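You operate a simulated robot arm through the tools that you are given. There is no shell and no other tool.

Carry out the task below with a simulated robot arm. There is one attempt and no reset: what you move stays moved.

Task
Emboss 40 cc Right on the blue holder's nameplate and stand it in the pin setter.
Fine: one stroke of the press, lever back up; that holder stands in the setter's jaws facing the turntable; the other two holders stay blank in the rack; the setter lever stays up. Set down upright: what you pick out.

The check looks at the end state, three seconds after you hand in, the way a careful person would. Anything else that was tipped, shoved, dropped, spilled or broken makes it a failure.

Robot
A 7-joint arm with a two-finger parallel gripper, fixed in place. Base frame: the origin is at the foot of the arm, x ahead of it, y to its left, z up; the work surface is at about z = 0.66. Readings come in m, degrees, newtons and seconds.
Its first joint turns from -149.0 to 149.0 degrees. Payload 3.43 kg.
The tool frame sits at the grasp point between the pads (the TCP): z along the fingers, y along the line on which they close. The tips reach 0.03 m beyond it. Largest opening 0.094 m; finger width 0.028, thickness 0.01; the body of the gripper, 0.05 by 0.096 m, starts 0.055 m behind the TCP.
Orientation is that of the tool frame in the base frame, as [roll, pitch, yaw] about the fixed x, y, z axes, in that order (R = Rz(yaw) Ry(pitch) Rx(roll)). With the fingers straight down and closing along the base's y, the tool's x points along the base's -x, its y along +y and its z along -z.

Tools
- The arm moves only by the tool servo_tool. Its argument "moves" is a list that holds one entry, the list of rows, each a list of 7 numbers: the shift along the base's x, y, z in m, then the turn, a rotation vector about the base's x, y, z in degrees, then the opening in per cent of the stroke, from 0 (shut) to 100 (fully open). In form: [[[tx, ty, tz, wx, wy, wz, jaw], ...]]. A call has 1 to 20 rows; each row is the pose to reach, as a shift and turn from the pose commanded when the call began. A row lasts 0.2 s, in which the tool goes at most 0.05 m and 8.6 degrees; a call with a longer step from one row to the next is refused whole, and so is a gripper value outside its range. Where a pose cannot be reached the arm comes as near as it can. A force on the tool above 60 N (or 10 N above the force at the start of the call, whichever is more), or a blocked arm, ends the call early, and 0.2 s more pass. Each finger travels about 0.045 m/s and halts on what it meets, pressing with about 31 N; the grip force reading is that of the motor and also rises with nothing between the fingers. The clock runs only during rows and for 0.2 s after the last one: add rows that repeat a pose to give the fingers time. The reply holds the time, the measured pose of the TCP, the force on the tool along the base axes, the opening and the grip force, in the units named above and with some noise, with the torque about the TCP (base axes, N m) and any sound that the robot's microphone picked up.
- Cameras (640 x 400 px; columns grow to the right, rows downward): "scene" is fixed at [0.048, -0.6485, 1.4445]; the picture's right is [-0.12, -0.99, 0.00], its down [-0.59, 0.07, -0.81] and it looks along [0.80, -0.09, -0.59] (base axes); focal length 336 px, centre (320, 200). "wrist" rides on the gripper at [0.076, 0.014, -0.102] in the tool frame; the picture's right is [-0.18, 0.98, 0.00], its down [-0.75, -0.14, -0.64] and it looks along [-0.63, -0.12, 0.77] (tool axes); focal length 243 px, centre (320, 200). There is no depth. A picture from a camera that has moved, and an enlarged one, comes with that camera's place and axes in the base frame and with its lens.
- capture(camera): a new picture of that camera. The clock stands still meanwhile.
- close_up(camera, box): a new picture of the part [left, top, right, bottom] of that camera's present view, enlarged. The clock stands still meanwhile.
- close_job(): hands the job in; it is judged then, once.

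Places have to be worked out from the pictures, the camera data and where the tool is seen. Open the gripper and draw the arm clear of the work before you hand the job in, unless the task says otherwise.

The tools are called after "Request:" by a JSON object that holds its "method" and its "body". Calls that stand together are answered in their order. servo_tool: Moves the arm, as the interface text tells. Its arguments: {"type":"object","properties":{"moves":{"type":"array","items":{"type":"array","items":{"type":"array","items":{"type":"number"}}}}},"required":["moves"]} The other tools are called the same way: capture (camera) takes a picture; close_up (camera, box) takes an enlarged picture of a part of a camera's view; close_job () hands the job in.

At the start:

```text
time: 0.0
ee_pos: [0.8988, -0.4091, 1.1679]
tool_rot: [180.0, -0.1, -179.9]
force: [0.6, 0.6, 0.1]
wrist_torque: [-0.01, 0.0, -0.02]
width: 0.094
finger_force: 0.1
```

scene: 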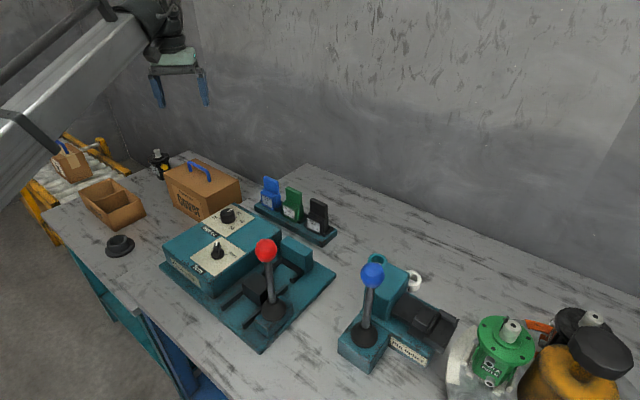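
wrist: 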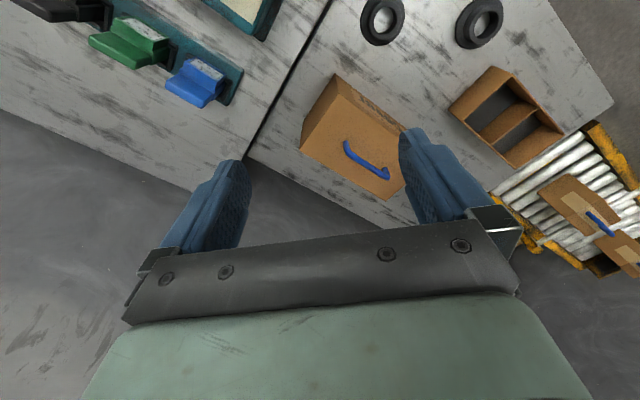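

I'll start by looking closely at the scene: the press with two dials, the rack with the holders, and the pin setter.

Request:
{"method": "close_up", "body": {"camera": "scene", "box": [150, 190, 350, 360]}}

Request:
{"method": "close_up", "body": {"camera": "scene", "box": [240, 160, 350, 260]}}

Request:
{"method": "close_up", "body": {"camera": "scene", "box": [320, 240, 480, 400]}}

Request:
{"method": "close_up", "body": {"camera": "scene", "box": [180, 195, 270, 285]}}

```text
2.35 times, centred on (250, 275) of scene
camera zoom: at [0.048, -0.6485, 1.4445], right [-0.12, -0.99, 0.0], down [-0.59, 0.07, -0.81], along [0.8, -0.09, -0.59], focal length 792 px, centre (485, 24)
```

zoom: 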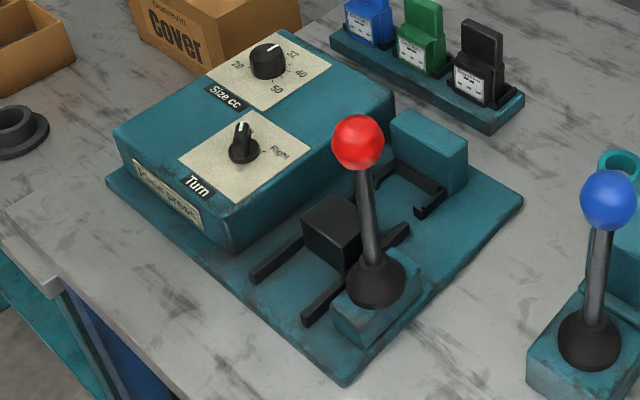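

```text
4.00 times, centred on (295, 210) of scene
camera zoom: at [0.048, -0.6485, 1.4445], right [-0.12, -0.99, 0.0], down [-0.59, 0.07, -0.81], along [0.8, -0.09, -0.59], focal length 1346 px, centre (420, 160)
```

zoom: 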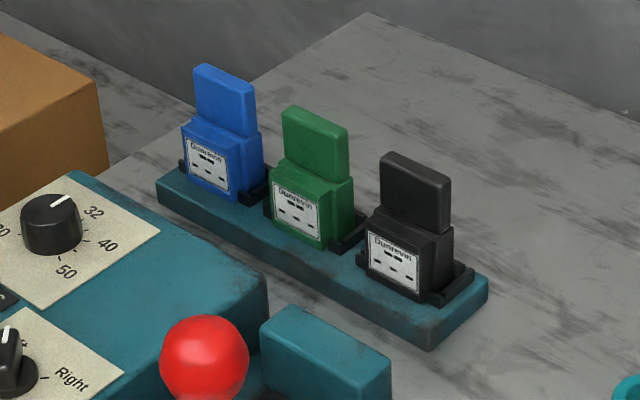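

```text
2.50 times, centred on (400, 320) of scene
camera zoom: at [0.048, -0.6485, 1.4445], right [-0.12, -0.99, 0.0], down [-0.59, 0.07, -0.81], along [0.8, -0.09, -0.59], focal length 841 px, centre (120, -100)
```

zoom: 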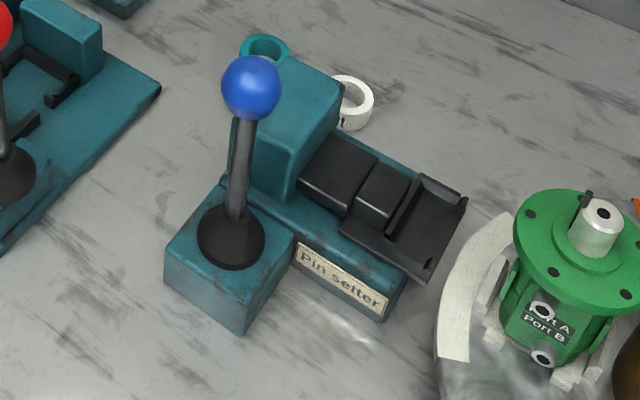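

```text
4.44 times, centred on (225, 240) of scene
camera zoom: at [0.048, -0.6485, 1.4445], right [-0.12, -0.99, 0.0], down [-0.59, 0.07, -0.81], along [0.8, -0.09, -0.59], focal length 1495 px, centre (742, 22)
```

zoom: 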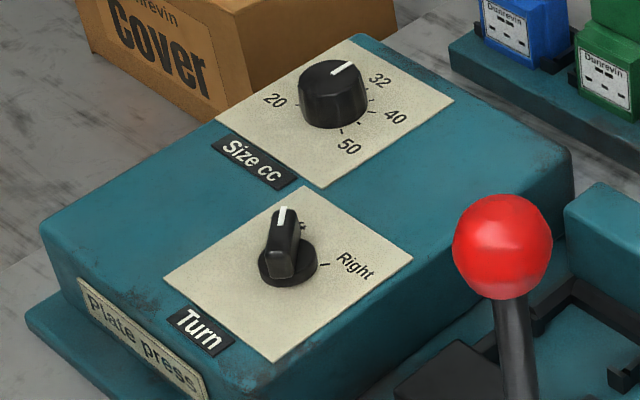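

Triangulating the rack roughly between both cameras suggests it sits higher or nearer than the table figure implies, so I need better views. I'll draw the hand back toward the base, staying high, and look with the wrist camera.

Request:
{"method": "servo_tool", "body": {"moves": [[[-0.031, -0.024, 0, 0, 0, 0, 100], [-0.063, -0.048, 0, 0, 0, 0, 100], [-0.094, -0.071, 0, 0, 0, 0, 100], [-0.125, -0.095, 0, 0, 0, 0, 100], [-0.156, -0.119, 0, 0, 0, 0, 100], [-0.188, -0.143, 0, 0, 0, 0, 100], [-0.219, -0.166, 0, 0, 0, 0, 100], [-0.25, -0.19, 0, 0, 0, 0, 100], [-0.25, -0.19, 0, 0, 0, 0, 100]]]}}

Request:
{"method": "capture", "body": {"camera": "wrist"}}

Request:
{"method": "capture", "body": {"camera": "scene"}}

```text
time: 2.0
ee_pos: [0.6469, -0.6003, 1.1668]
tool_rot: [-180.0, 0.1, -180.0]
force: [-0.4, 0.4, 0.1]
wrist_torque: [-0.02, -0.01, 0.0]
width: 0.0939
finger_force: 0.0
```

```text
taken
camera wrist: at [0.5701, -0.5858, 1.2697], right [0.18, 0.98, 0.0], down [0.75, -0.14, 0.64], along [0.63, -0.12, -0.77], focal length 243 px, centre (320, 200)
```

wrist: 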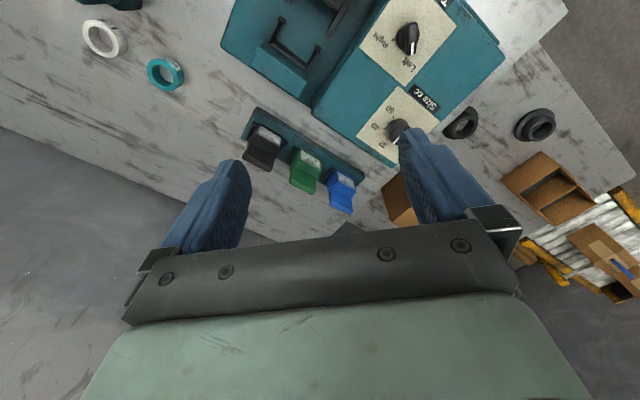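

```text
taken
```

scene: 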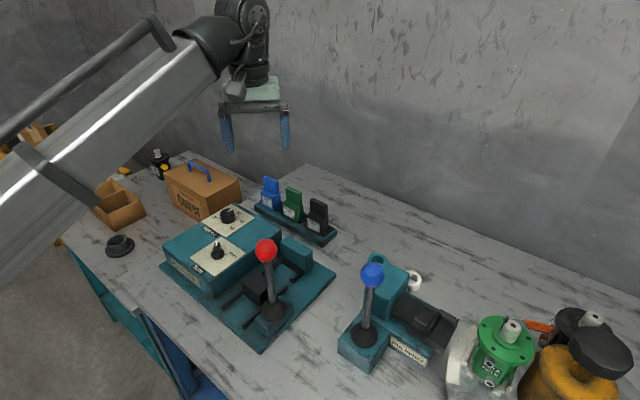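

The rack, press and dials are visible here; I'll zoom in to get matching points for triangulation in both views.

Request:
{"method": "close_up", "body": {"camera": "wrist", "box": [220, 90, 400, 220]}}

Request:
{"method": "close_up", "body": {"camera": "wrist", "box": [220, 0, 510, 180]}}

Request:
{"method": "close_up", "body": {"camera": "scene", "box": [230, 160, 350, 260]}}

```text
3.08 times, centred on (310, 155) of wrist
camera zoom: at [0.5701, -0.5858, 1.2697], right [0.18, 0.98, 0.0], down [0.75, -0.14, 0.64], along [0.63, -0.12, -0.77], focal length 746 px, centre (351, 338)
```

zoom: 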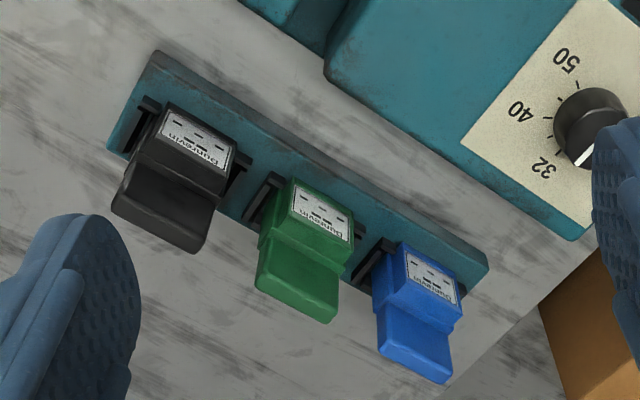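

```text
2.21 times, centred on (365, 90) of wrist
camera zoom: at [0.5701, -0.5858, 1.2697], right [0.18, 0.98, 0.0], down [0.75, -0.14, 0.64], along [0.63, -0.12, -0.77], focal length 535 px, centre (221, 443)
```

zoom: 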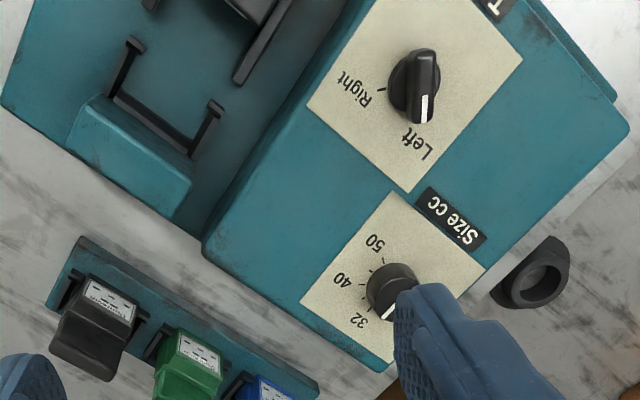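

```text
4.00 times, centred on (290, 210) of scene
camera zoom: at [0.048, -0.6485, 1.4445], right [-0.12, -0.99, 0.0], down [-0.59, 0.07, -0.81], along [0.8, -0.09, -0.59], focal length 1346 px, centre (440, 160)
```

zoom: 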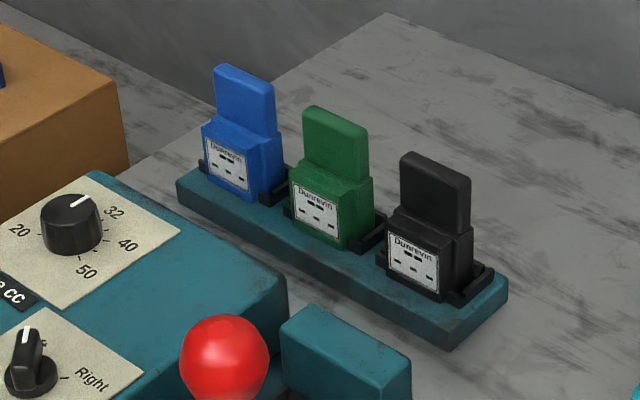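

Triangulating matched points (rack corners, ring, knobs) puts the rack top near z≈0.83 and the bench at about 0.80, with the knobs near z≈0.90. Now I'll move to view the press from above, staying at the same height.

Request:
{"method": "servo_tool", "body": {"moves": [[[-0.012, 0.03, 0, 0, 0, 0, 100], [-0.024, 0.06, 0, 0, 0, 0, 100], [-0.036, 0.09, 0, 0, 0, 0, 100], [-0.046, 0.115, 0, 0, 0, 0, 100], [-0.046, 0.115, 0, 0, 0, 0, 100]]]}}

Request:
{"method": "capture", "body": {"camera": "wrist"}}

Request:
{"method": "close_up", "body": {"camera": "wrist", "box": [200, 0, 480, 175]}}

Request:
{"method": "close_up", "body": {"camera": "wrist", "box": [60, 0, 340, 175]}}

```text
time: 3.2
ee_pos: [0.6053, -0.485, 1.1557]
tool_rot: [-179.6, 0.6, -180.0]
force: [1.0, 0.3, -0.7]
wrist_torque: [0.0, 0.0, 0.01]
width: 0.094
finger_force: 0.0
out of reach, approached as far as the arm can: row 4, 5
```

```text
taken
camera wrist: at [0.5289, -0.4708, 1.2585], right [0.18, 0.98, -0.01], down [0.75, -0.14, 0.65], along [0.64, -0.12, -0.76], focal length 243 px, centre (320, 200)
```

wrist: 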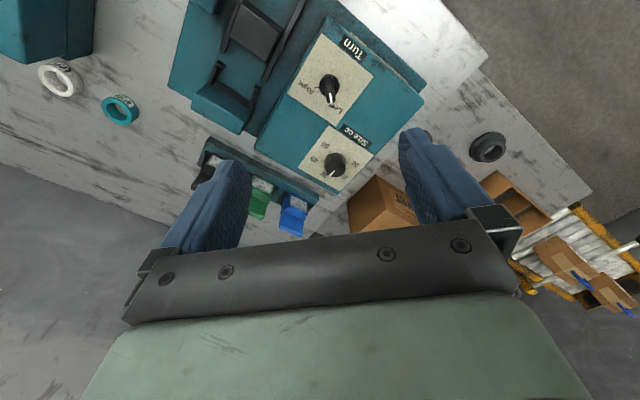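

```text
2.29 times, centred on (340, 88) of wrist
camera zoom: at [0.5289, -0.4708, 1.2585], right [0.18, 0.98, -0.01], down [0.75, -0.14, 0.65], along [0.64, -0.12, -0.76], focal length 555 px, centre (274, 457)
```

zoom: 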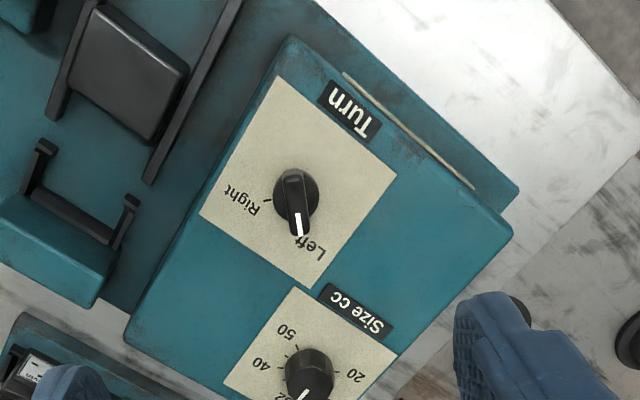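

```text
2.29 times, centred on (200, 88) of wrist
camera zoom: at [0.5289, -0.4708, 1.2585], right [0.18, 0.98, -0.01], down [0.75, -0.14, 0.65], along [0.64, -0.12, -0.76], focal length 555 px, centre (594, 457)
```

zoom: 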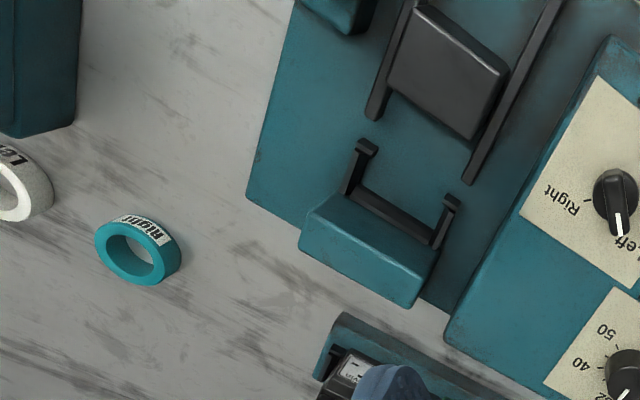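

Turn dial reads "Left" now; I need the size dial in detail.

Request:
{"method": "close_up", "body": {"camera": "wrist", "box": [285, 120, 385, 200]}}

Request:
{"method": "close_up", "body": {"camera": "wrist", "box": [285, 30, 385, 130]}}

Request:
{"method": "close_up", "body": {"camera": "scene", "box": [195, 195, 260, 270]}}

```text
5.00 times, centred on (335, 160) of wrist
camera zoom: at [0.5289, -0.4708, 1.2585], right [0.18, 0.98, -0.01], down [0.75, -0.14, 0.65], along [0.64, -0.12, -0.76], focal length 1213 px, centre (245, 400)
```

zoom: 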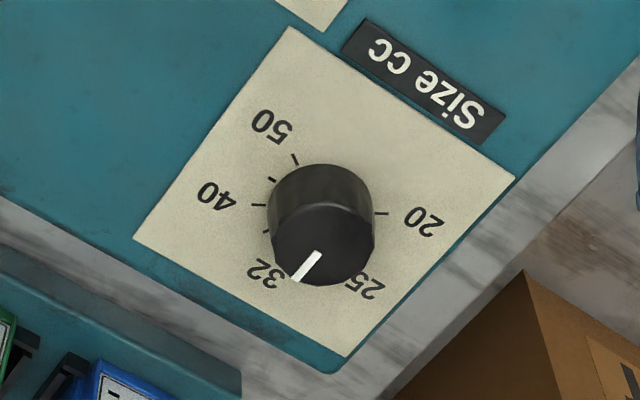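

```text
4.00 times, centred on (335, 80) of wrist
camera zoom: at [0.5289, -0.4708, 1.2585], right [0.18, 0.98, -0.01], down [0.75, -0.14, 0.65], along [0.64, -0.12, -0.76], focal length 970 px, centre (260, 680)
```

zoom: 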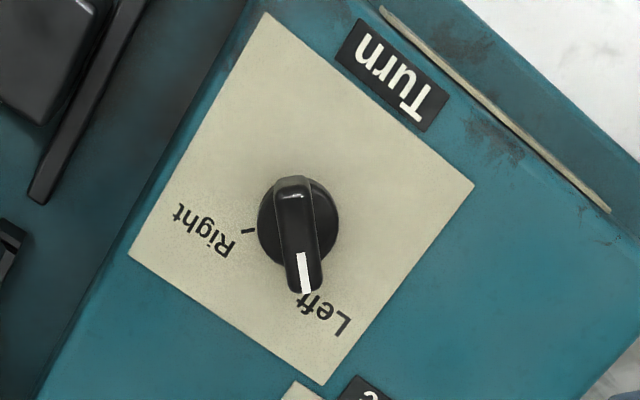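

```text
5.33 times, centred on (228, 232) of scene
camera zoom: at [0.048, -0.6485, 1.4445], right [-0.12, -0.99, 0.0], down [-0.59, 0.07, -0.81], along [0.8, -0.09, -0.59], focal length 1794 px, centre (813, 27)
```

zoom: 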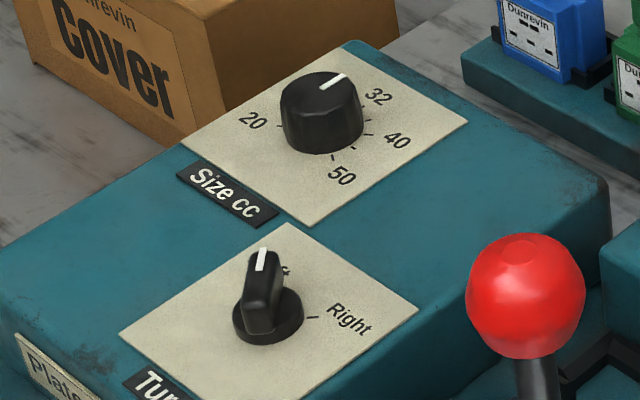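

Computed: the press is rotated 45°, the size knob is at about (0.772,-0.487) with its pointer at 32, and the turn knob is at about (0.636,-0.477) pointing Left. Both must turn clockwise (60° and about 90°). Next I'll look at the pin setter from above, turning the hand to follow.

Request:
{"method": "servo_tool", "body": {"moves": [[[-0.017, -0.034, 0.0, 0, 0, -4.5, 100], [-0.034, -0.067, 0.0, 0, 0, -9, 100], [-0.051, -0.1, 0.0, 0, 0, -13.5, 100], [-0.068, -0.134, 0.0, 0, 0, -18, 100], [-0.085, -0.168, 0.0, 0, 0, -22.5, 100], [-0.102, -0.2, 0.0, 0, 0, -27, 100], [-0.119, -0.235, 0.0, 0, 0, -31.5, 100], [-0.136, -0.268, 0.0, 0, 0, -36, 100], [-0.153, -0.3, 0.0, 0, 0, -40.5, 100], [-0.17, -0.325, 0.0, 0, 0, -45, 100], [-0.17, -0.325, 0.0, 0, 0, -45, 100]]]}}

Request:
{"method": "capture", "body": {"camera": "wrist"}}

Request:
{"method": "close_up", "body": {"camera": "wrist", "box": [160, 0, 480, 180]}}

```text
time: 5.6
ee_pos: [0.4334, -0.8126, 1.1575]
tool_rot: [179.9, 0.1, 134.9]
force: [-0.3, -1.3, -1.2]
wrist_torque: [-0.02, 0.0, 0.0]
width: 0.094
finger_force: 0.1
```

```text
taken
camera wrist: at [0.3898, -0.7495, 1.2617], right [0.83, 0.56, 0.0], down [0.43, -0.63, 0.64], along [0.36, -0.53, -0.77], focal length 243 px, centre (320, 200)
```

wrist: 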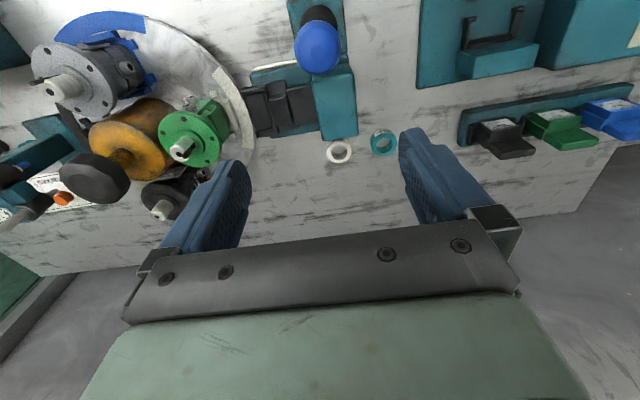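

```text
2.00 times, centred on (320, 90) of wrist
camera zoom: at [0.3898, -0.7495, 1.2617], right [0.83, 0.56, 0.0], down [0.43, -0.63, 0.64], along [0.36, -0.53, -0.77], focal length 485 px, centre (320, 420)
```

zoom: 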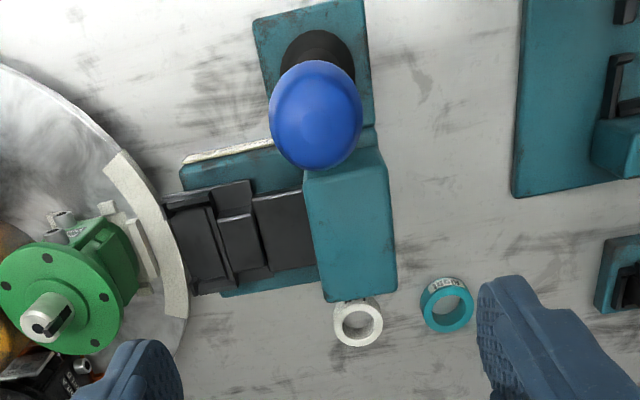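

The setter's jaw block sits beside the turntable. I'll zoom in there to understand the jaws.

Request:
{"method": "close_up", "body": {"camera": "wrist", "box": [220, 50, 360, 160]}}

Request:
{"method": "close_up", "body": {"camera": "scene", "box": [370, 270, 500, 370]}}

Request:
{"method": "close_up", "body": {"camera": "wrist", "box": [440, 0, 640, 170]}}

Request:
{"method": "capture", "body": {"camera": "scene"}}

```text
3.64 times, centred on (290, 105) of wrist
camera zoom: at [0.3898, -0.7495, 1.2617], right [0.83, 0.56, 0.0], down [0.43, -0.63, 0.64], along [0.36, -0.53, -0.77], focal length 882 px, centre (429, 546)
```

zoom: 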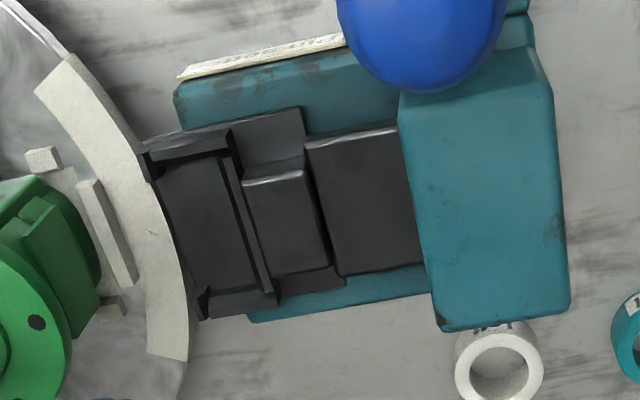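

```text
4.00 times, centred on (435, 320) of scene
camera zoom: at [0.048, -0.6485, 1.4445], right [-0.12, -0.99, 0.0], down [-0.59, 0.07, -0.81], along [0.8, -0.09, -0.59], focal length 1346 px, centre (-140, -280)
```

zoom: 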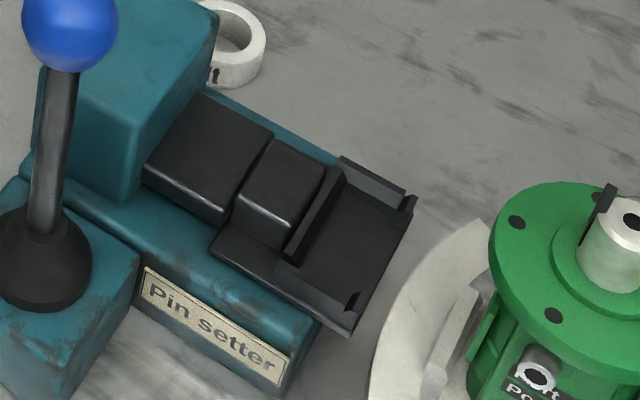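

```text
2.35 times, centred on (540, 85) of wrist
camera zoom: at [0.3898, -0.7495, 1.2617], right [0.83, 0.56, 0.0], down [0.43, -0.63, 0.64], along [0.36, -0.53, -0.77], focal length 571 px, centre (-198, 471)
```

zoom: 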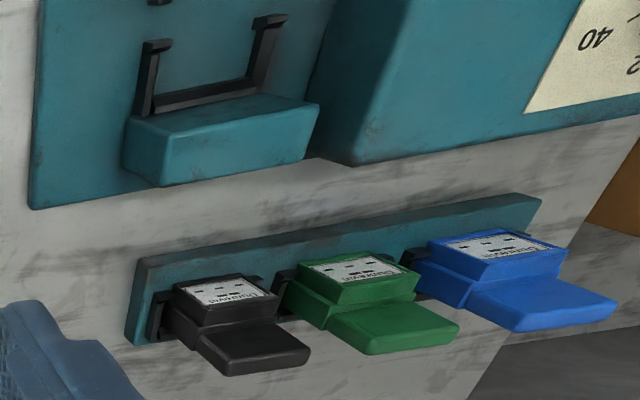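

```text
taken
```

scene: 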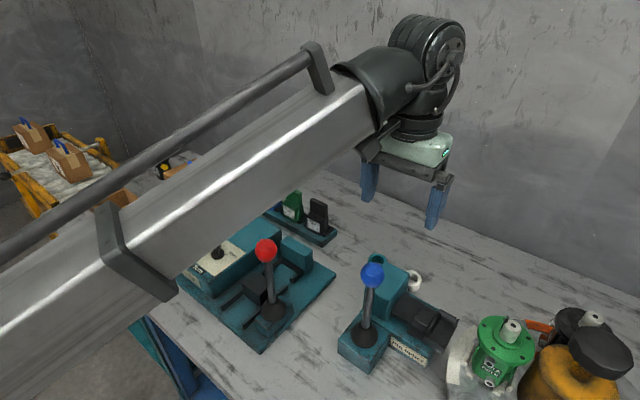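

The setter jaw opens toward the turntable (about the 225° direction), with its centre near (0.39,-0.92). The holders in the rack and press nest face 135°. Next I'll travel to above the size knob with the fingers closing along base y.

Request:
{"method": "servo_tool", "body": {"moves": [[[0.03, 0.03, 0.0, 0, 0, 4, 100], [0.06, 0.06, 0.0, 0, 0, 8, 100], [0.092, 0.09, 0.0, 0, 0, 12, 100], [0.124, 0.12, 0.0, 0, 0, 16, 100], [0.156, 0.15, 0.0, 0, 0, 20, 100], [0.187, 0.18, 0.0, 0, 0, 24, 100], [0.218, 0.21, 0.0, 0, 0, 28, 100], [0.25, 0.24, 0.0, 0, 0, 32, 100], [0.28, 0.27, 0.0, 0, 0, 36, 100], [0.31, 0.3, 0.0, 0, 0, 40, 100], [0.338, 0.325, 0.0, 0, 0, 45, 100], [0.338, 0.325, -0.04, 0, 0, 45, 100], [0.338, 0.325, -0.08, 0, 0, 45, 100], [0.338, 0.325, -0.12, 0, 0, 45, 100], [0.338, 0.325, -0.16, 0, 0, 45, 100], [0.338, 0.325, -0.16, 0, 0, 45, 100]]]}}

Request:
{"method": "capture", "body": {"camera": "wrist"}}

Request:
{"method": "capture", "body": {"camera": "scene"}}

```text
time: 9.0
ee_pos: [0.7738, -0.4871, 0.9961]
tool_rot: [180.0, 0.1, -180.0]
force: [0.1, -0.3, 1.3]
wrist_torque: [-0.03, -0.01, 0.01]
width: 0.094
finger_force: 0.1
```

```text
taken
camera wrist: at [0.6974, -0.4735, 1.0991], right [0.18, 0.98, 0.0], down [0.75, -0.14, 0.64], along [0.63, -0.12, -0.77], focal length 243 px, centre (320, 200)
```

wrist: 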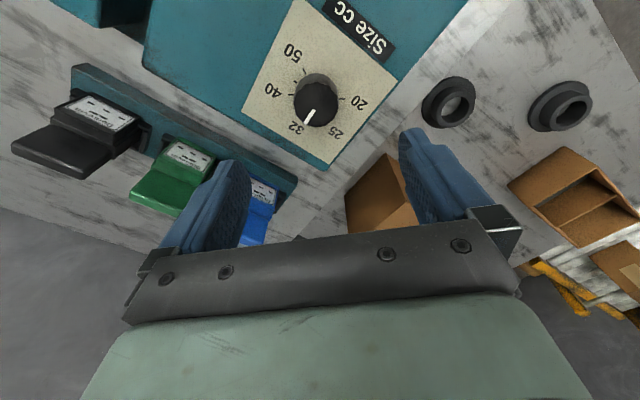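

```text
taken
```

scene: 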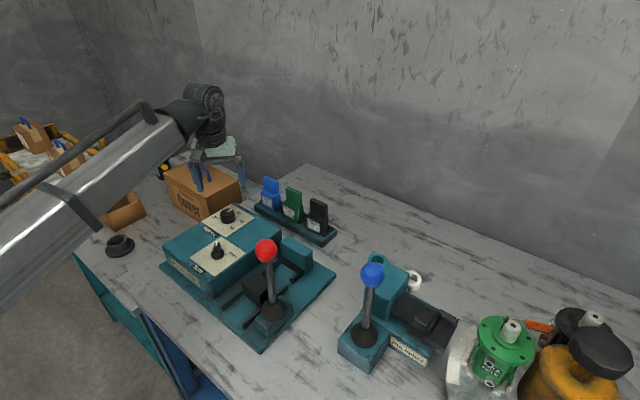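

The gripper hovers above the size knob with clearance to the cover box. I'll zoom in to refine its centre and the tick angles.

Request:
{"method": "close_up", "body": {"camera": "wrist", "box": [260, 50, 370, 140]}}

Request:
{"method": "close_up", "body": {"camera": "scene", "box": [160, 130, 290, 240]}}

```text
4.44 times, centred on (315, 95) of wrist
camera zoom: at [0.6974, -0.4735, 1.0991], right [0.18, 0.98, 0.0], down [0.75, -0.14, 0.64], along [0.63, -0.12, -0.77], focal length 1078 px, centre (342, 667)
```

zoom: 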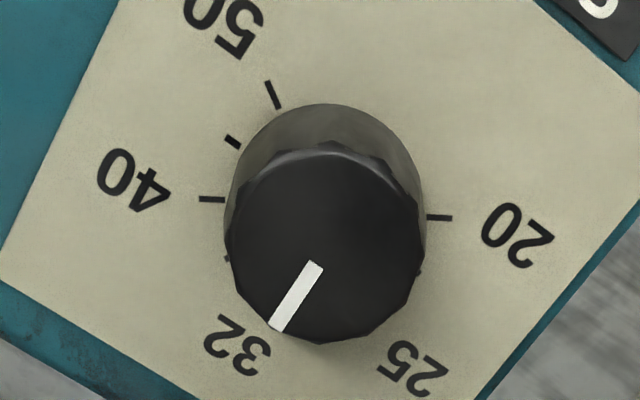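

```text
3.64 times, centred on (225, 185) of scene
camera zoom: at [0.048, -0.6485, 1.4445], right [-0.12, -0.99, 0.0], down [-0.59, 0.07, -0.81], along [0.8, -0.09, -0.59], focal length 1223 px, centre (666, 254)
```

zoom: 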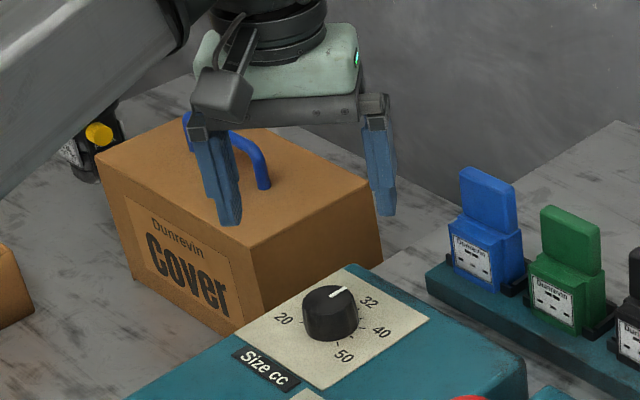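

Refined: the size knob axis is at about (0.7615,-0.4885), the panel at z≈0.880 and the knob top at z≈0.903. I'll align, come down to just above the knob and check.

Request:
{"method": "servo_tool", "body": {"moves": [[[-0.0063, -0.0007, -0.01, 0, 0, 0, 100], [-0.0123, -0.0014, -0.025, 0, 0, 0, 100], [-0.0123, -0.0014, -0.045, 0, 0, 0, 100], [-0.0123, -0.0014, -0.06, 0, 0, 0, 100], [-0.0123, -0.0014, -0.06, 0, 0, 0, 100]]]}}

Request:
{"method": "capture", "body": {"camera": "wrist"}}

Request:
{"method": "close_up", "body": {"camera": "scene", "box": [170, 140, 290, 250]}}

```text
time: 10.2
ee_pos: [0.7618, -0.4875, 0.9376]
tool_rot: [-180.0, 0.0, 180.0]
force: [-0.2, -0.6, -1.1]
wrist_torque: [0.0, 0.0, 0.0]
width: 0.094
finger_force: 0.0
```

```text
taken
camera wrist: at [0.6846, -0.475, 1.0402], right [0.18, 0.98, 0.0], down [0.75, -0.14, 0.64], along [0.63, -0.12, -0.77], focal length 243 px, centre (320, 200)
```

wrist: 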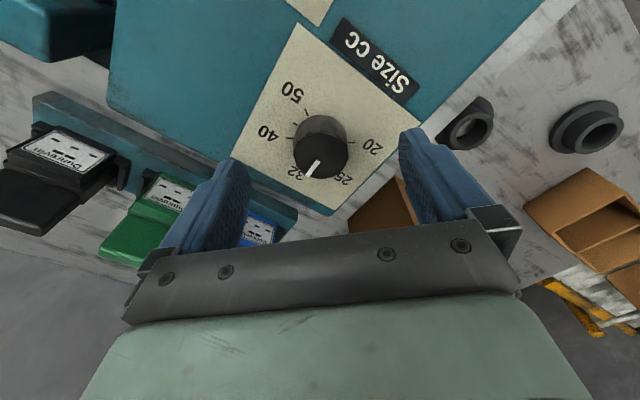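

```text
3.64 times, centred on (230, 195) of scene
camera zoom: at [0.048, -0.6485, 1.4445], right [-0.12, -0.99, 0.0], down [-0.59, 0.07, -0.81], along [0.8, -0.09, -0.59], focal length 1223 px, centre (647, 218)
```

zoom: 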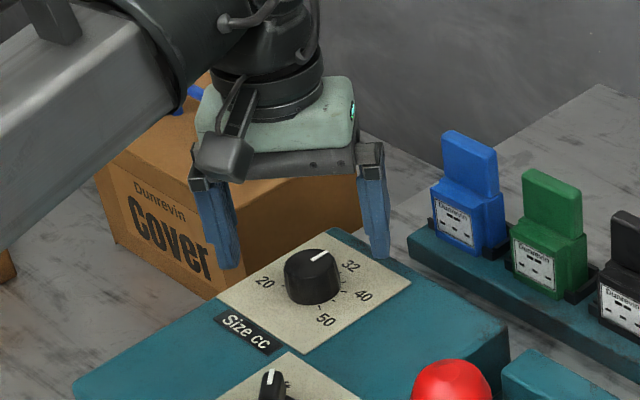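

Request:
{"method": "close_up", "body": {"camera": "wrist", "box": [220, 90, 420, 215]}}

Request:
{"method": "close_up", "body": {"camera": "scene", "box": [200, 180, 290, 240]}}

```text
3.20 times, centred on (320, 152) of wrist
camera zoom: at [0.6846, -0.475, 1.0402], right [0.18, 0.98, 0.0], down [0.75, -0.14, 0.64], along [0.63, -0.12, -0.77], focal length 776 px, centre (320, 352)
```

zoom: 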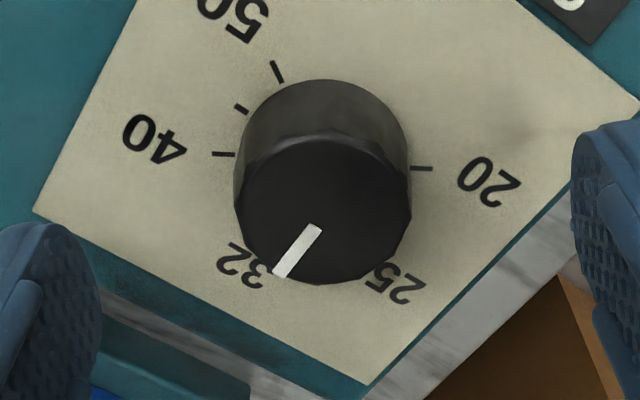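

```text
6.67 times, centred on (245, 210) of scene
camera zoom: at [0.048, -0.6485, 1.4445], right [-0.12, -0.99, 0.0], down [-0.59, 0.07, -0.81], along [0.8, -0.09, -0.59], focal length 2243 px, centre (820, 133)
```

zoom: 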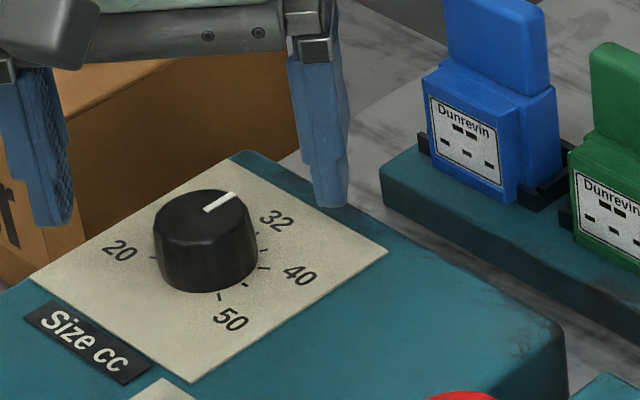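

The readings agree: the knob is centred at (0.7615,-0.4887) with the panel at 0.88. I'll lower so the tips stop about 6 mm above the panel, then close on the knob.

Request:
{"method": "servo_tool", "body": {"moves": [[[-0.0003, -0.001, -0.01, 0, 0, 0, 100], [-0.0003, -0.001, -0.0215, 0, 0, 0, 100], [-0.0003, -0.001, -0.0215, 0, 0, 0, 100], [-0.0003, -0.001, -0.0215, 0, 0, 0, 60], [-0.0003, -0.001, -0.0215, 0, 0, 0, 30], [-0.0003, -0.001, -0.0215, 0, 0, 0, 25], [-0.0003, -0.001, -0.0215, 0, 0, 0, 20], [-0.0003, -0.001, -0.0215, 0, 0, 0, 20], [-0.0003, -0.001, -0.0215, 0, 0, 0, 20]]]}}

Request:
{"method": "capture", "body": {"camera": "wrist"}}

Request:
{"method": "close_up", "body": {"camera": "scene", "box": [190, 160, 290, 240]}}

```text
time: 12.2
ee_pos: [0.7606, -0.4875, 0.9163]
tool_rot: [-180.0, 0.0, -179.9]
force: [-0.2, 3.1, -0.6]
wrist_torque: [0.15, 0.07, 0.02]
width: 0.0366
finger_force: 44.9
```

```text
taken
camera wrist: at [0.6836, -0.4749, 1.019], right [0.18, 0.98, 0.0], down [0.75, -0.14, 0.64], along [0.63, -0.12, -0.77], focal length 243 px, centre (320, 200)
```

wrist: 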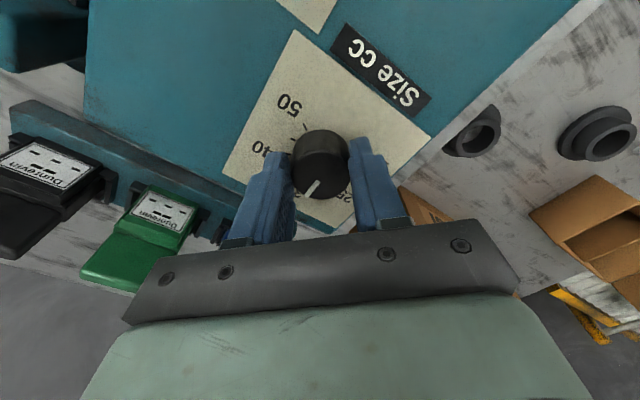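

```text
5.00 times, centred on (240, 200) of scene
camera zoom: at [0.048, -0.6485, 1.4445], right [-0.12, -0.99, 0.0], down [-0.59, 0.07, -0.81], along [0.8, -0.09, -0.59], focal length 1682 px, centre (720, 200)
```

zoom: 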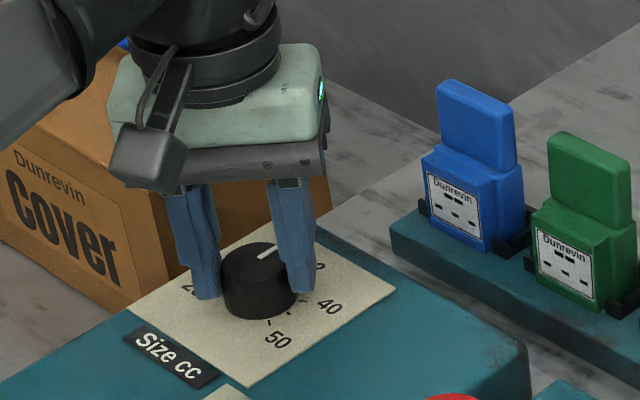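

The knob is gripped (width 0.0366, which matches its diameter). I'll turn it 60° clockwise toward 40.

Request:
{"method": "servo_tool", "body": {"moves": [[[0, 0, 0, 0, 0, -6, 20], [0, 0, 0, 0, 0, -12, 20], [0, 0, 0, 0, 0, -18, 20], [0, 0, 0, 0, 0, -24, 20], [0, 0, 0, 0, 0, -30, 20], [0, 0, 0, 0, 0, -36, 20], [0, 0, 0, 0, 0, -42, 20], [0, 0, 0, 0, 0, -48, 20], [0, 0, 0, 0, 0, -54, 20], [0, 0, 0, 0, 0, -60, 20], [0, 0, 0, 0, 0, -60, 20], [0, 0, 0, 0, 0, -60, 20]]]}}

Request:
{"method": "capture", "body": {"camera": "wrist"}}

Request:
{"method": "close_up", "body": {"camera": "scene", "box": [190, 160, 290, 240]}}

```text
time: 14.8
ee_pos: [0.7632, -0.4899, 0.917]
tool_rot: [179.7, 0.3, 120.1]
force: [22.3, 11.1, 1.0]
wrist_torque: [0.83, -0.52, 0.0]
width: 0.0361
finger_force: 44.8
```

```text
taken
camera wrist: at [0.7374, -0.4173, 1.0195], right [0.94, 0.33, 0.01], down [0.25, -0.72, 0.64], along [0.22, -0.61, -0.77], focal length 243 px, centre (320, 200)
```

wrist: 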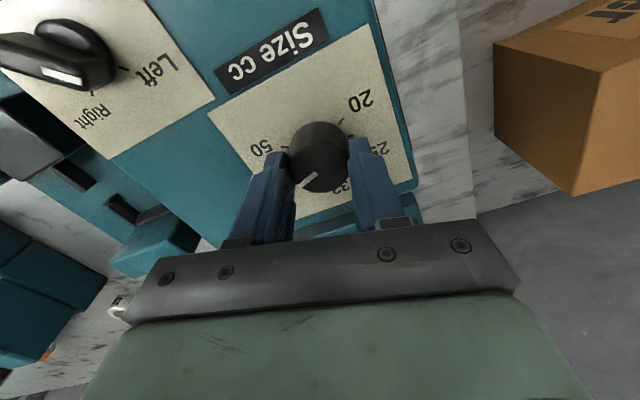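

```text
5.00 times, centred on (240, 200) of scene
camera zoom: at [0.048, -0.6485, 1.4445], right [-0.12, -0.99, 0.0], down [-0.59, 0.07, -0.81], along [0.8, -0.09, -0.59], focal length 1682 px, centre (720, 200)
```

zoom: 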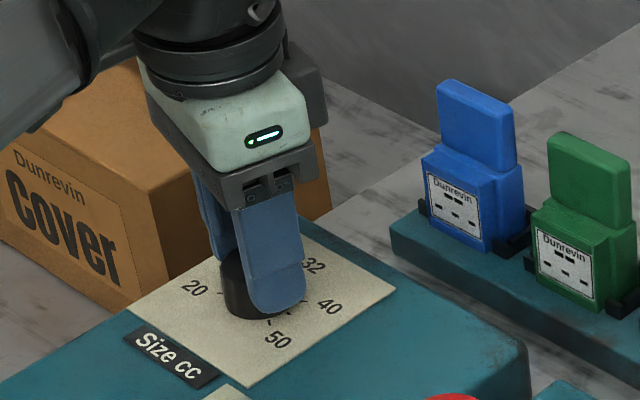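

There is some lateral load, but the knob has turned. I'll open the fingers and check the pointer.

Request:
{"method": "servo_tool", "body": {"moves": [[[0, 0, 0, 0, 0, 0, 50], [0, 0, 0, 0, 0, 0, 80], [0, 0, 0, 0, 0, 0, 80], [0, 0, 0.01, 0, 0, 0, 80], [0, 0, 0.04, 0, 0, 0, 80], [0, 0, 0.06, 0, 0, 0, 80], [0, 0, 0.06, 0, 0, 0, 80]]]}}

Request:
{"method": "close_up", "body": {"camera": "wrist", "box": [200, 20, 440, 200]}}

Request:
{"method": "close_up", "body": {"camera": "scene", "box": [195, 170, 285, 240]}}

```text
time: 16.4
ee_pos: [0.7614, -0.4888, 0.9768]
tool_rot: [-180.0, -0.1, 120.1]
force: [-0.8, 0.4, -0.3]
wrist_torque: [0.0, -0.01, -0.01]
width: 0.0753
finger_force: 0.1
```

```text
2.22 times, centred on (320, 110) of wrist
camera zoom: at [0.7354, -0.4163, 1.0794], right [0.94, 0.33, 0.0], down [0.26, -0.72, 0.64], along [0.21, -0.61, -0.77], focal length 539 px, centre (320, 400)
```

zoom: 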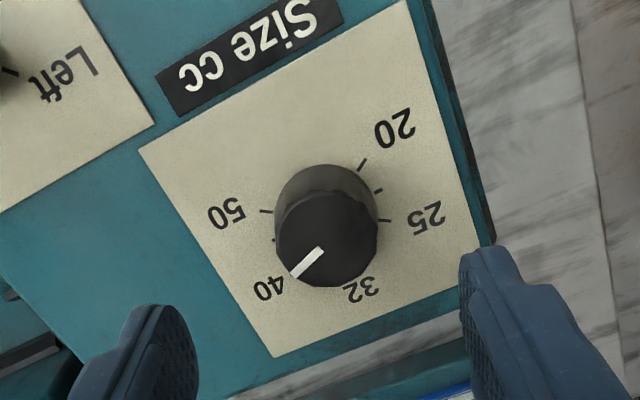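

```text
5.71 times, centred on (240, 205) of scene
camera zoom: at [0.048, -0.6485, 1.4445], right [-0.12, -0.99, 0.0], down [-0.59, 0.07, -0.81], along [0.8, -0.09, -0.59], focal length 1922 px, centre (777, 171)
```

zoom: 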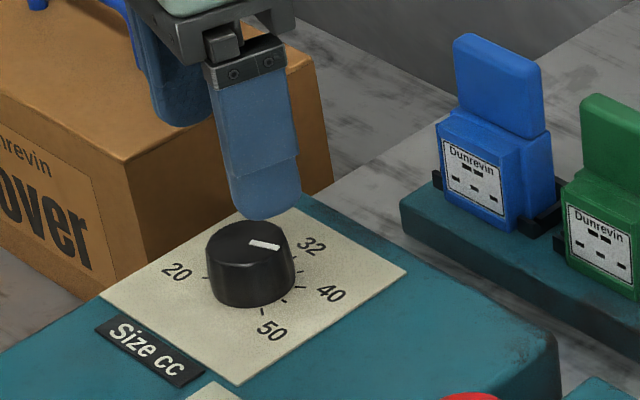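

Request:
{"method": "close_up", "body": {"camera": "wrist", "box": [280, 85, 370, 160]}}

Request:
{"method": "close_up", "body": {"camera": "scene", "box": [215, 195, 265, 235]}}

```text
5.33 times, centred on (325, 122) of wrist
camera zoom: at [0.7354, -0.4163, 1.0794], right [0.94, 0.33, 0.0], down [0.26, -0.72, 0.64], along [0.21, -0.61, -0.77], focal length 1294 px, centre (293, 613)
```

zoom: 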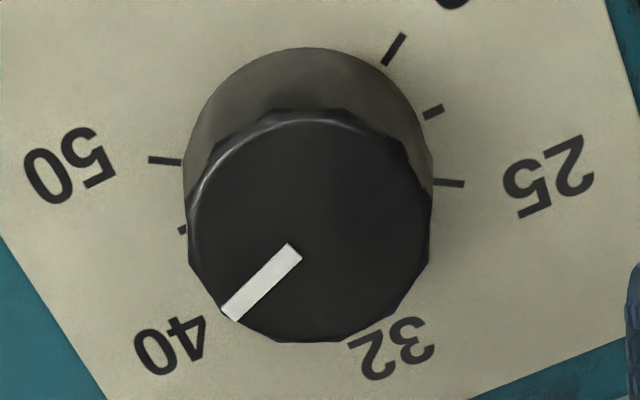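

```text
10.00 times, centred on (240, 215) of scene
camera zoom: at [0.048, -0.6485, 1.4445], right [-0.12, -0.99, 0.0], down [-0.59, 0.07, -0.81], along [0.8, -0.09, -0.59], focal length 3364 px, centre (1120, 50)
```

zoom: 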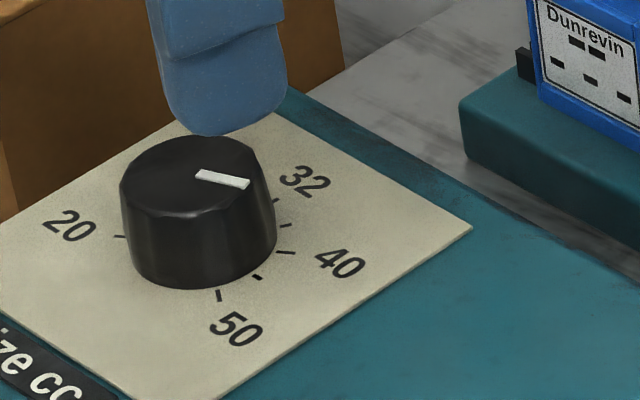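

Measured against the ticks, the pointer sits about 7–9° past 40; the knob's facets probably aligned with the pads on gripping. I'll re-grip and turn it back 8°.

Request:
{"method": "servo_tool", "body": {"moves": [[[0, 0.0003, -0.03, 0, 0, 0, 80], [0, 0.0003, -0.06, 0, 0, 0, 80], [0, 0.0003, -0.06, 0, 0, 0, 80], [0, 0.0003, -0.06, 0, 0, 0, 50], [0, 0.0003, -0.06, 0, 0, 0, 25], [0, 0.0003, -0.06, 0, 0, 0, 20], [0, 0.0003, -0.06, 0, 0, 0, 20], [0, 0.0003, -0.06, 0, 0, 0, 20]]]}}

Request:
{"method": "close_up", "body": {"camera": "wrist", "box": [270, 100, 370, 200]}}

```text
time: 18.2
ee_pos: [0.763, -0.4874, 0.9172]
tool_rot: [179.9, 0.0, 120.1]
force: [13.4, 7.7, -0.8]
wrist_torque: [0.28, -0.53, -0.01]
width: 0.0362
finger_force: 45.1
```

```text
4.00 times, centred on (320, 150) of wrist
camera zoom: at [0.7365, -0.4149, 1.0201], right [0.94, 0.33, 0.0], down [0.25, -0.72, 0.64], along [0.22, -0.6, -0.77], focal length 970 px, centre (320, 400)
```

zoom: 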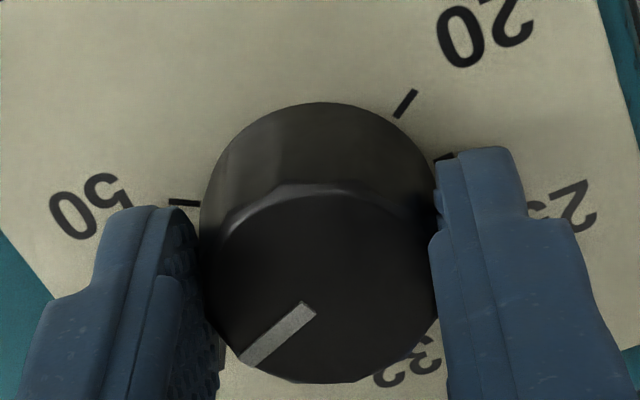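

Gripped again with the pointer as before. I'll turn back +8°, then release and lift.

Request:
{"method": "servo_tool", "body": {"moves": [[[0.001, 0.0005, 0, 0, 0, 2, 20], [0.001, 0.0005, 0, 0, 0, 4, 20], [0.001, 0.0005, 0, 0, 0, 6, 20], [0.001, 0.0005, 0, 0, 0, 8, 20], [0.001, 0.0005, 0, 0, 0, 8, 20], [0.001, 0.0005, 0, 0, 0, 8, 20], [0.001, 0.0005, 0, 0, 0, 8, 50], [0.001, 0.0005, 0, 0, 0, 8, 80], [0.001, 0.0005, 0, 0, 0, 8, 80], [0.001, 0.0005, 0.01, 0, 0, 8, 80], [0.001, 0.0005, 0.04, 0, 0, 8, 80], [0.001, 0.0005, 0.06, 0, 0, 8, 80], [0.001, 0.0005, 0.06, 0, 0, 8, 80]]]}}

Request:
{"method": "close_up", "body": {"camera": "wrist", "box": [280, 85, 370, 160]}}

Request:
{"method": "close_up", "body": {"camera": "scene", "box": [215, 195, 265, 235]}}

```text
time: 21.0
ee_pos: [0.7623, -0.4888, 0.9762]
tool_rot: [-180.0, 0.0, 128.1]
force: [0.6, -0.3, 0.0]
wrist_torque: [-0.02, -0.01, 0.0]
width: 0.0754
finger_force: 0.1
```

```text
5.33 times, centred on (325, 122) of wrist
camera zoom: at [0.7266, -0.4197, 1.079], right [0.89, 0.46, 0.0], down [0.35, -0.68, 0.64], along [0.3, -0.57, -0.77], focal length 1294 px, centre (293, 613)
```

zoom: 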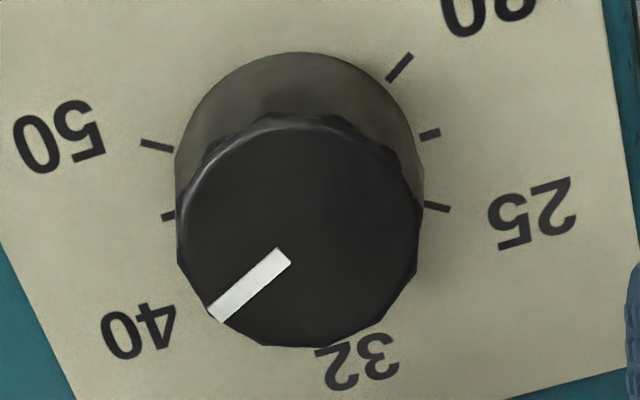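

```text
10.00 times, centred on (240, 215) of scene
camera zoom: at [0.048, -0.6485, 1.4445], right [-0.12, -0.99, 0.0], down [-0.59, 0.07, -0.81], along [0.8, -0.09, -0.59], focal length 3364 px, centre (1120, 50)
```

zoom: 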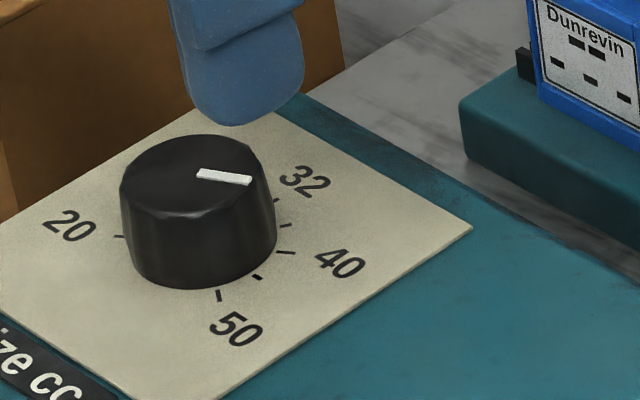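

The pointer now reads about 3–5° past 40. One more small correction: re-grip at this yaw and turn a further +5°.

Request:
{"method": "servo_tool", "body": {"moves": [[[0.0003, 0.001, -0.03, 0, 0, 0, 80], [0.0003, 0.001, -0.06, 0, 0, 0, 80], [0.0003, 0.001, -0.06, 0, 0, 0, 80], [0.0003, 0.001, -0.06, 0, 0, 0, 50], [0.0003, 0.001, -0.06, 0, 0, 0, 25], [0.0003, 0.001, -0.06, 0, 0, 0, 15], [0.0003, 0.001, -0.06, 0, 0, 0, 15], [0.0003, 0.001, -0.06, 0, 0, 0, 15], [0.0003, 0.001, -0.06, 0, 0, 2.5, 15], [0.0003, 0.001, -0.06, 0, 0, 5, 15], [0.0003, 0.001, -0.06, 0, 0, 5, 15], [0.0003, 0.001, -0.06, 0, 0, 5, 15], [0.0003, 0.001, -0.06, 0, 0, 5, 50], [0.0003, 0.001, -0.06, 0, 0, 5, 80], [0.0003, 0.001, -0.06, 0, 0, 5, 80], [0.0003, 0.001, -0.05, 0, 0, 5, 80], [0.0003, 0.001, -0.02, 0, 0, 5, 80], [0.0003, 0.001, 0.0, 0, 0, 5, 80], [0.0003, 0.001, 0.0, 0, 0, 5, 80]]]}}

Request:
{"method": "close_up", "body": {"camera": "wrist", "box": [280, 85, 370, 160]}}

Request:
{"method": "close_up", "body": {"camera": "scene", "box": [215, 195, 265, 235]}}

```text
time: 25.0
ee_pos: [0.7636, -0.4876, 0.9754]
tool_rot: [180.0, 0.0, 133.0]
force: [-0.6, -0.5, -0.2]
wrist_torque: [-0.03, -0.01, 0.0]
width: 0.0754
finger_force: 0.1
```

```text
5.33 times, centred on (325, 122) of wrist
camera zoom: at [0.7216, -0.4216, 1.0798], right [0.84, 0.54, 0.0], down [0.41, -0.65, 0.64], along [0.34, -0.54, -0.77], focal length 1294 px, centre (293, 613)
```

zoom: 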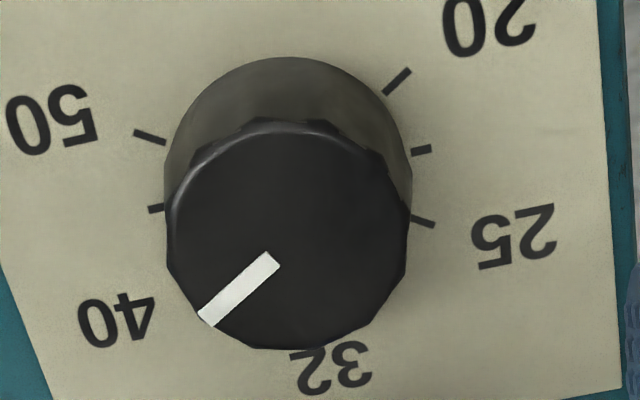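

```text
10.00 times, centred on (240, 215) of scene
camera zoom: at [0.048, -0.6485, 1.4445], right [-0.12, -0.99, 0.0], down [-0.59, 0.07, -0.81], along [0.8, -0.09, -0.59], focal length 3364 px, centre (1120, 50)
```

zoom: 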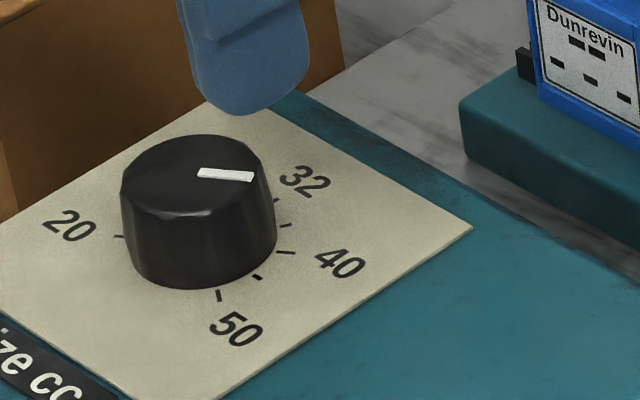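

The size pointer now reads about -105° in both cameras, which is exactly on 40. Next I'll go to the turn knob near (0.632,-0.477), with the fingers closing along y.

Request:
{"method": "servo_tool", "body": {"moves": [[[-0.022, 0.002, 0.02, 0, 0, 7.8, 100], [-0.044, 0.004, 0.03, 0, 0, 15.6, 100], [-0.066, 0.006, 0.03, 0, 0, 23.5, 100], [-0.088, 0.008, 0.03, 0, 0, 31.3, 100], [-0.11, 0.009, 0.03, 0, 0, 39.2, 100], [-0.1316, 0.0106, 0.02, 0, 0, 47, 100], [-0.1316, 0.0106, 0.01, 0, 0, 47, 100], [-0.1316, 0.0106, 0.01, 0, 0, 47, 100]]]}}

Request:
{"method": "capture", "body": {"camera": "wrist"}}

Request:
{"method": "close_up", "body": {"camera": "wrist", "box": [250, 40, 390, 150]}}

Request:
{"method": "close_up", "body": {"camera": "scene", "box": [170, 180, 290, 290]}}

```text
time: 26.8
ee_pos: [0.6319, -0.478, 0.9869]
tool_rot: [180.0, 0.0, -180.0]
force: [-0.5, 0.2, -0.1]
wrist_torque: [-0.01, -0.02, 0.03]
width: 0.0942
finger_force: 0.0
```

```text
taken
camera wrist: at [0.5558, -0.4634, 1.089], right [0.18, 0.98, 0.0], down [0.75, -0.14, 0.64], along [0.63, -0.12, -0.77], focal length 243 px, centre (320, 200)
```

wrist: 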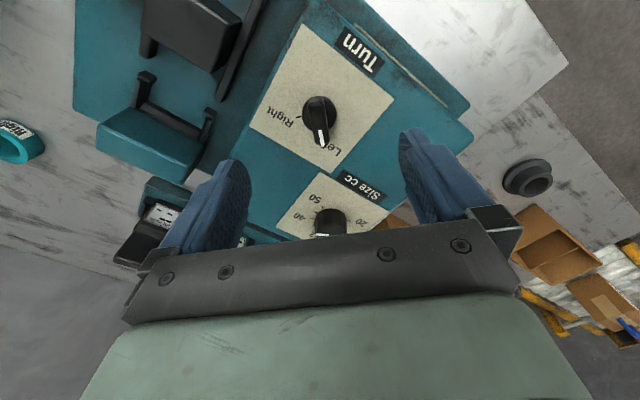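

```text
3.64 times, centred on (320, 95) of wrist
camera zoom: at [0.5558, -0.4634, 1.089], right [0.18, 0.98, 0.0], down [0.75, -0.14, 0.64], along [0.63, -0.12, -0.77], focal length 882 px, centre (320, 582)
```

zoom: 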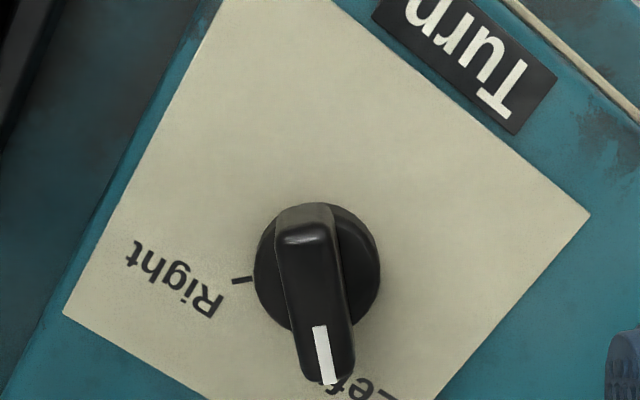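

```text
3.64 times, centred on (230, 235) of scene
camera zoom: at [0.048, -0.6485, 1.4445], right [-0.12, -0.99, 0.0], down [-0.59, 0.07, -0.81], along [0.8, -0.09, -0.59], focal length 1223 px, centre (647, 73)
```

zoom: 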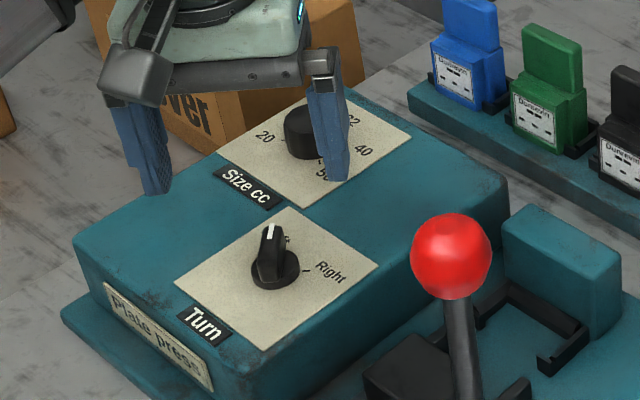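

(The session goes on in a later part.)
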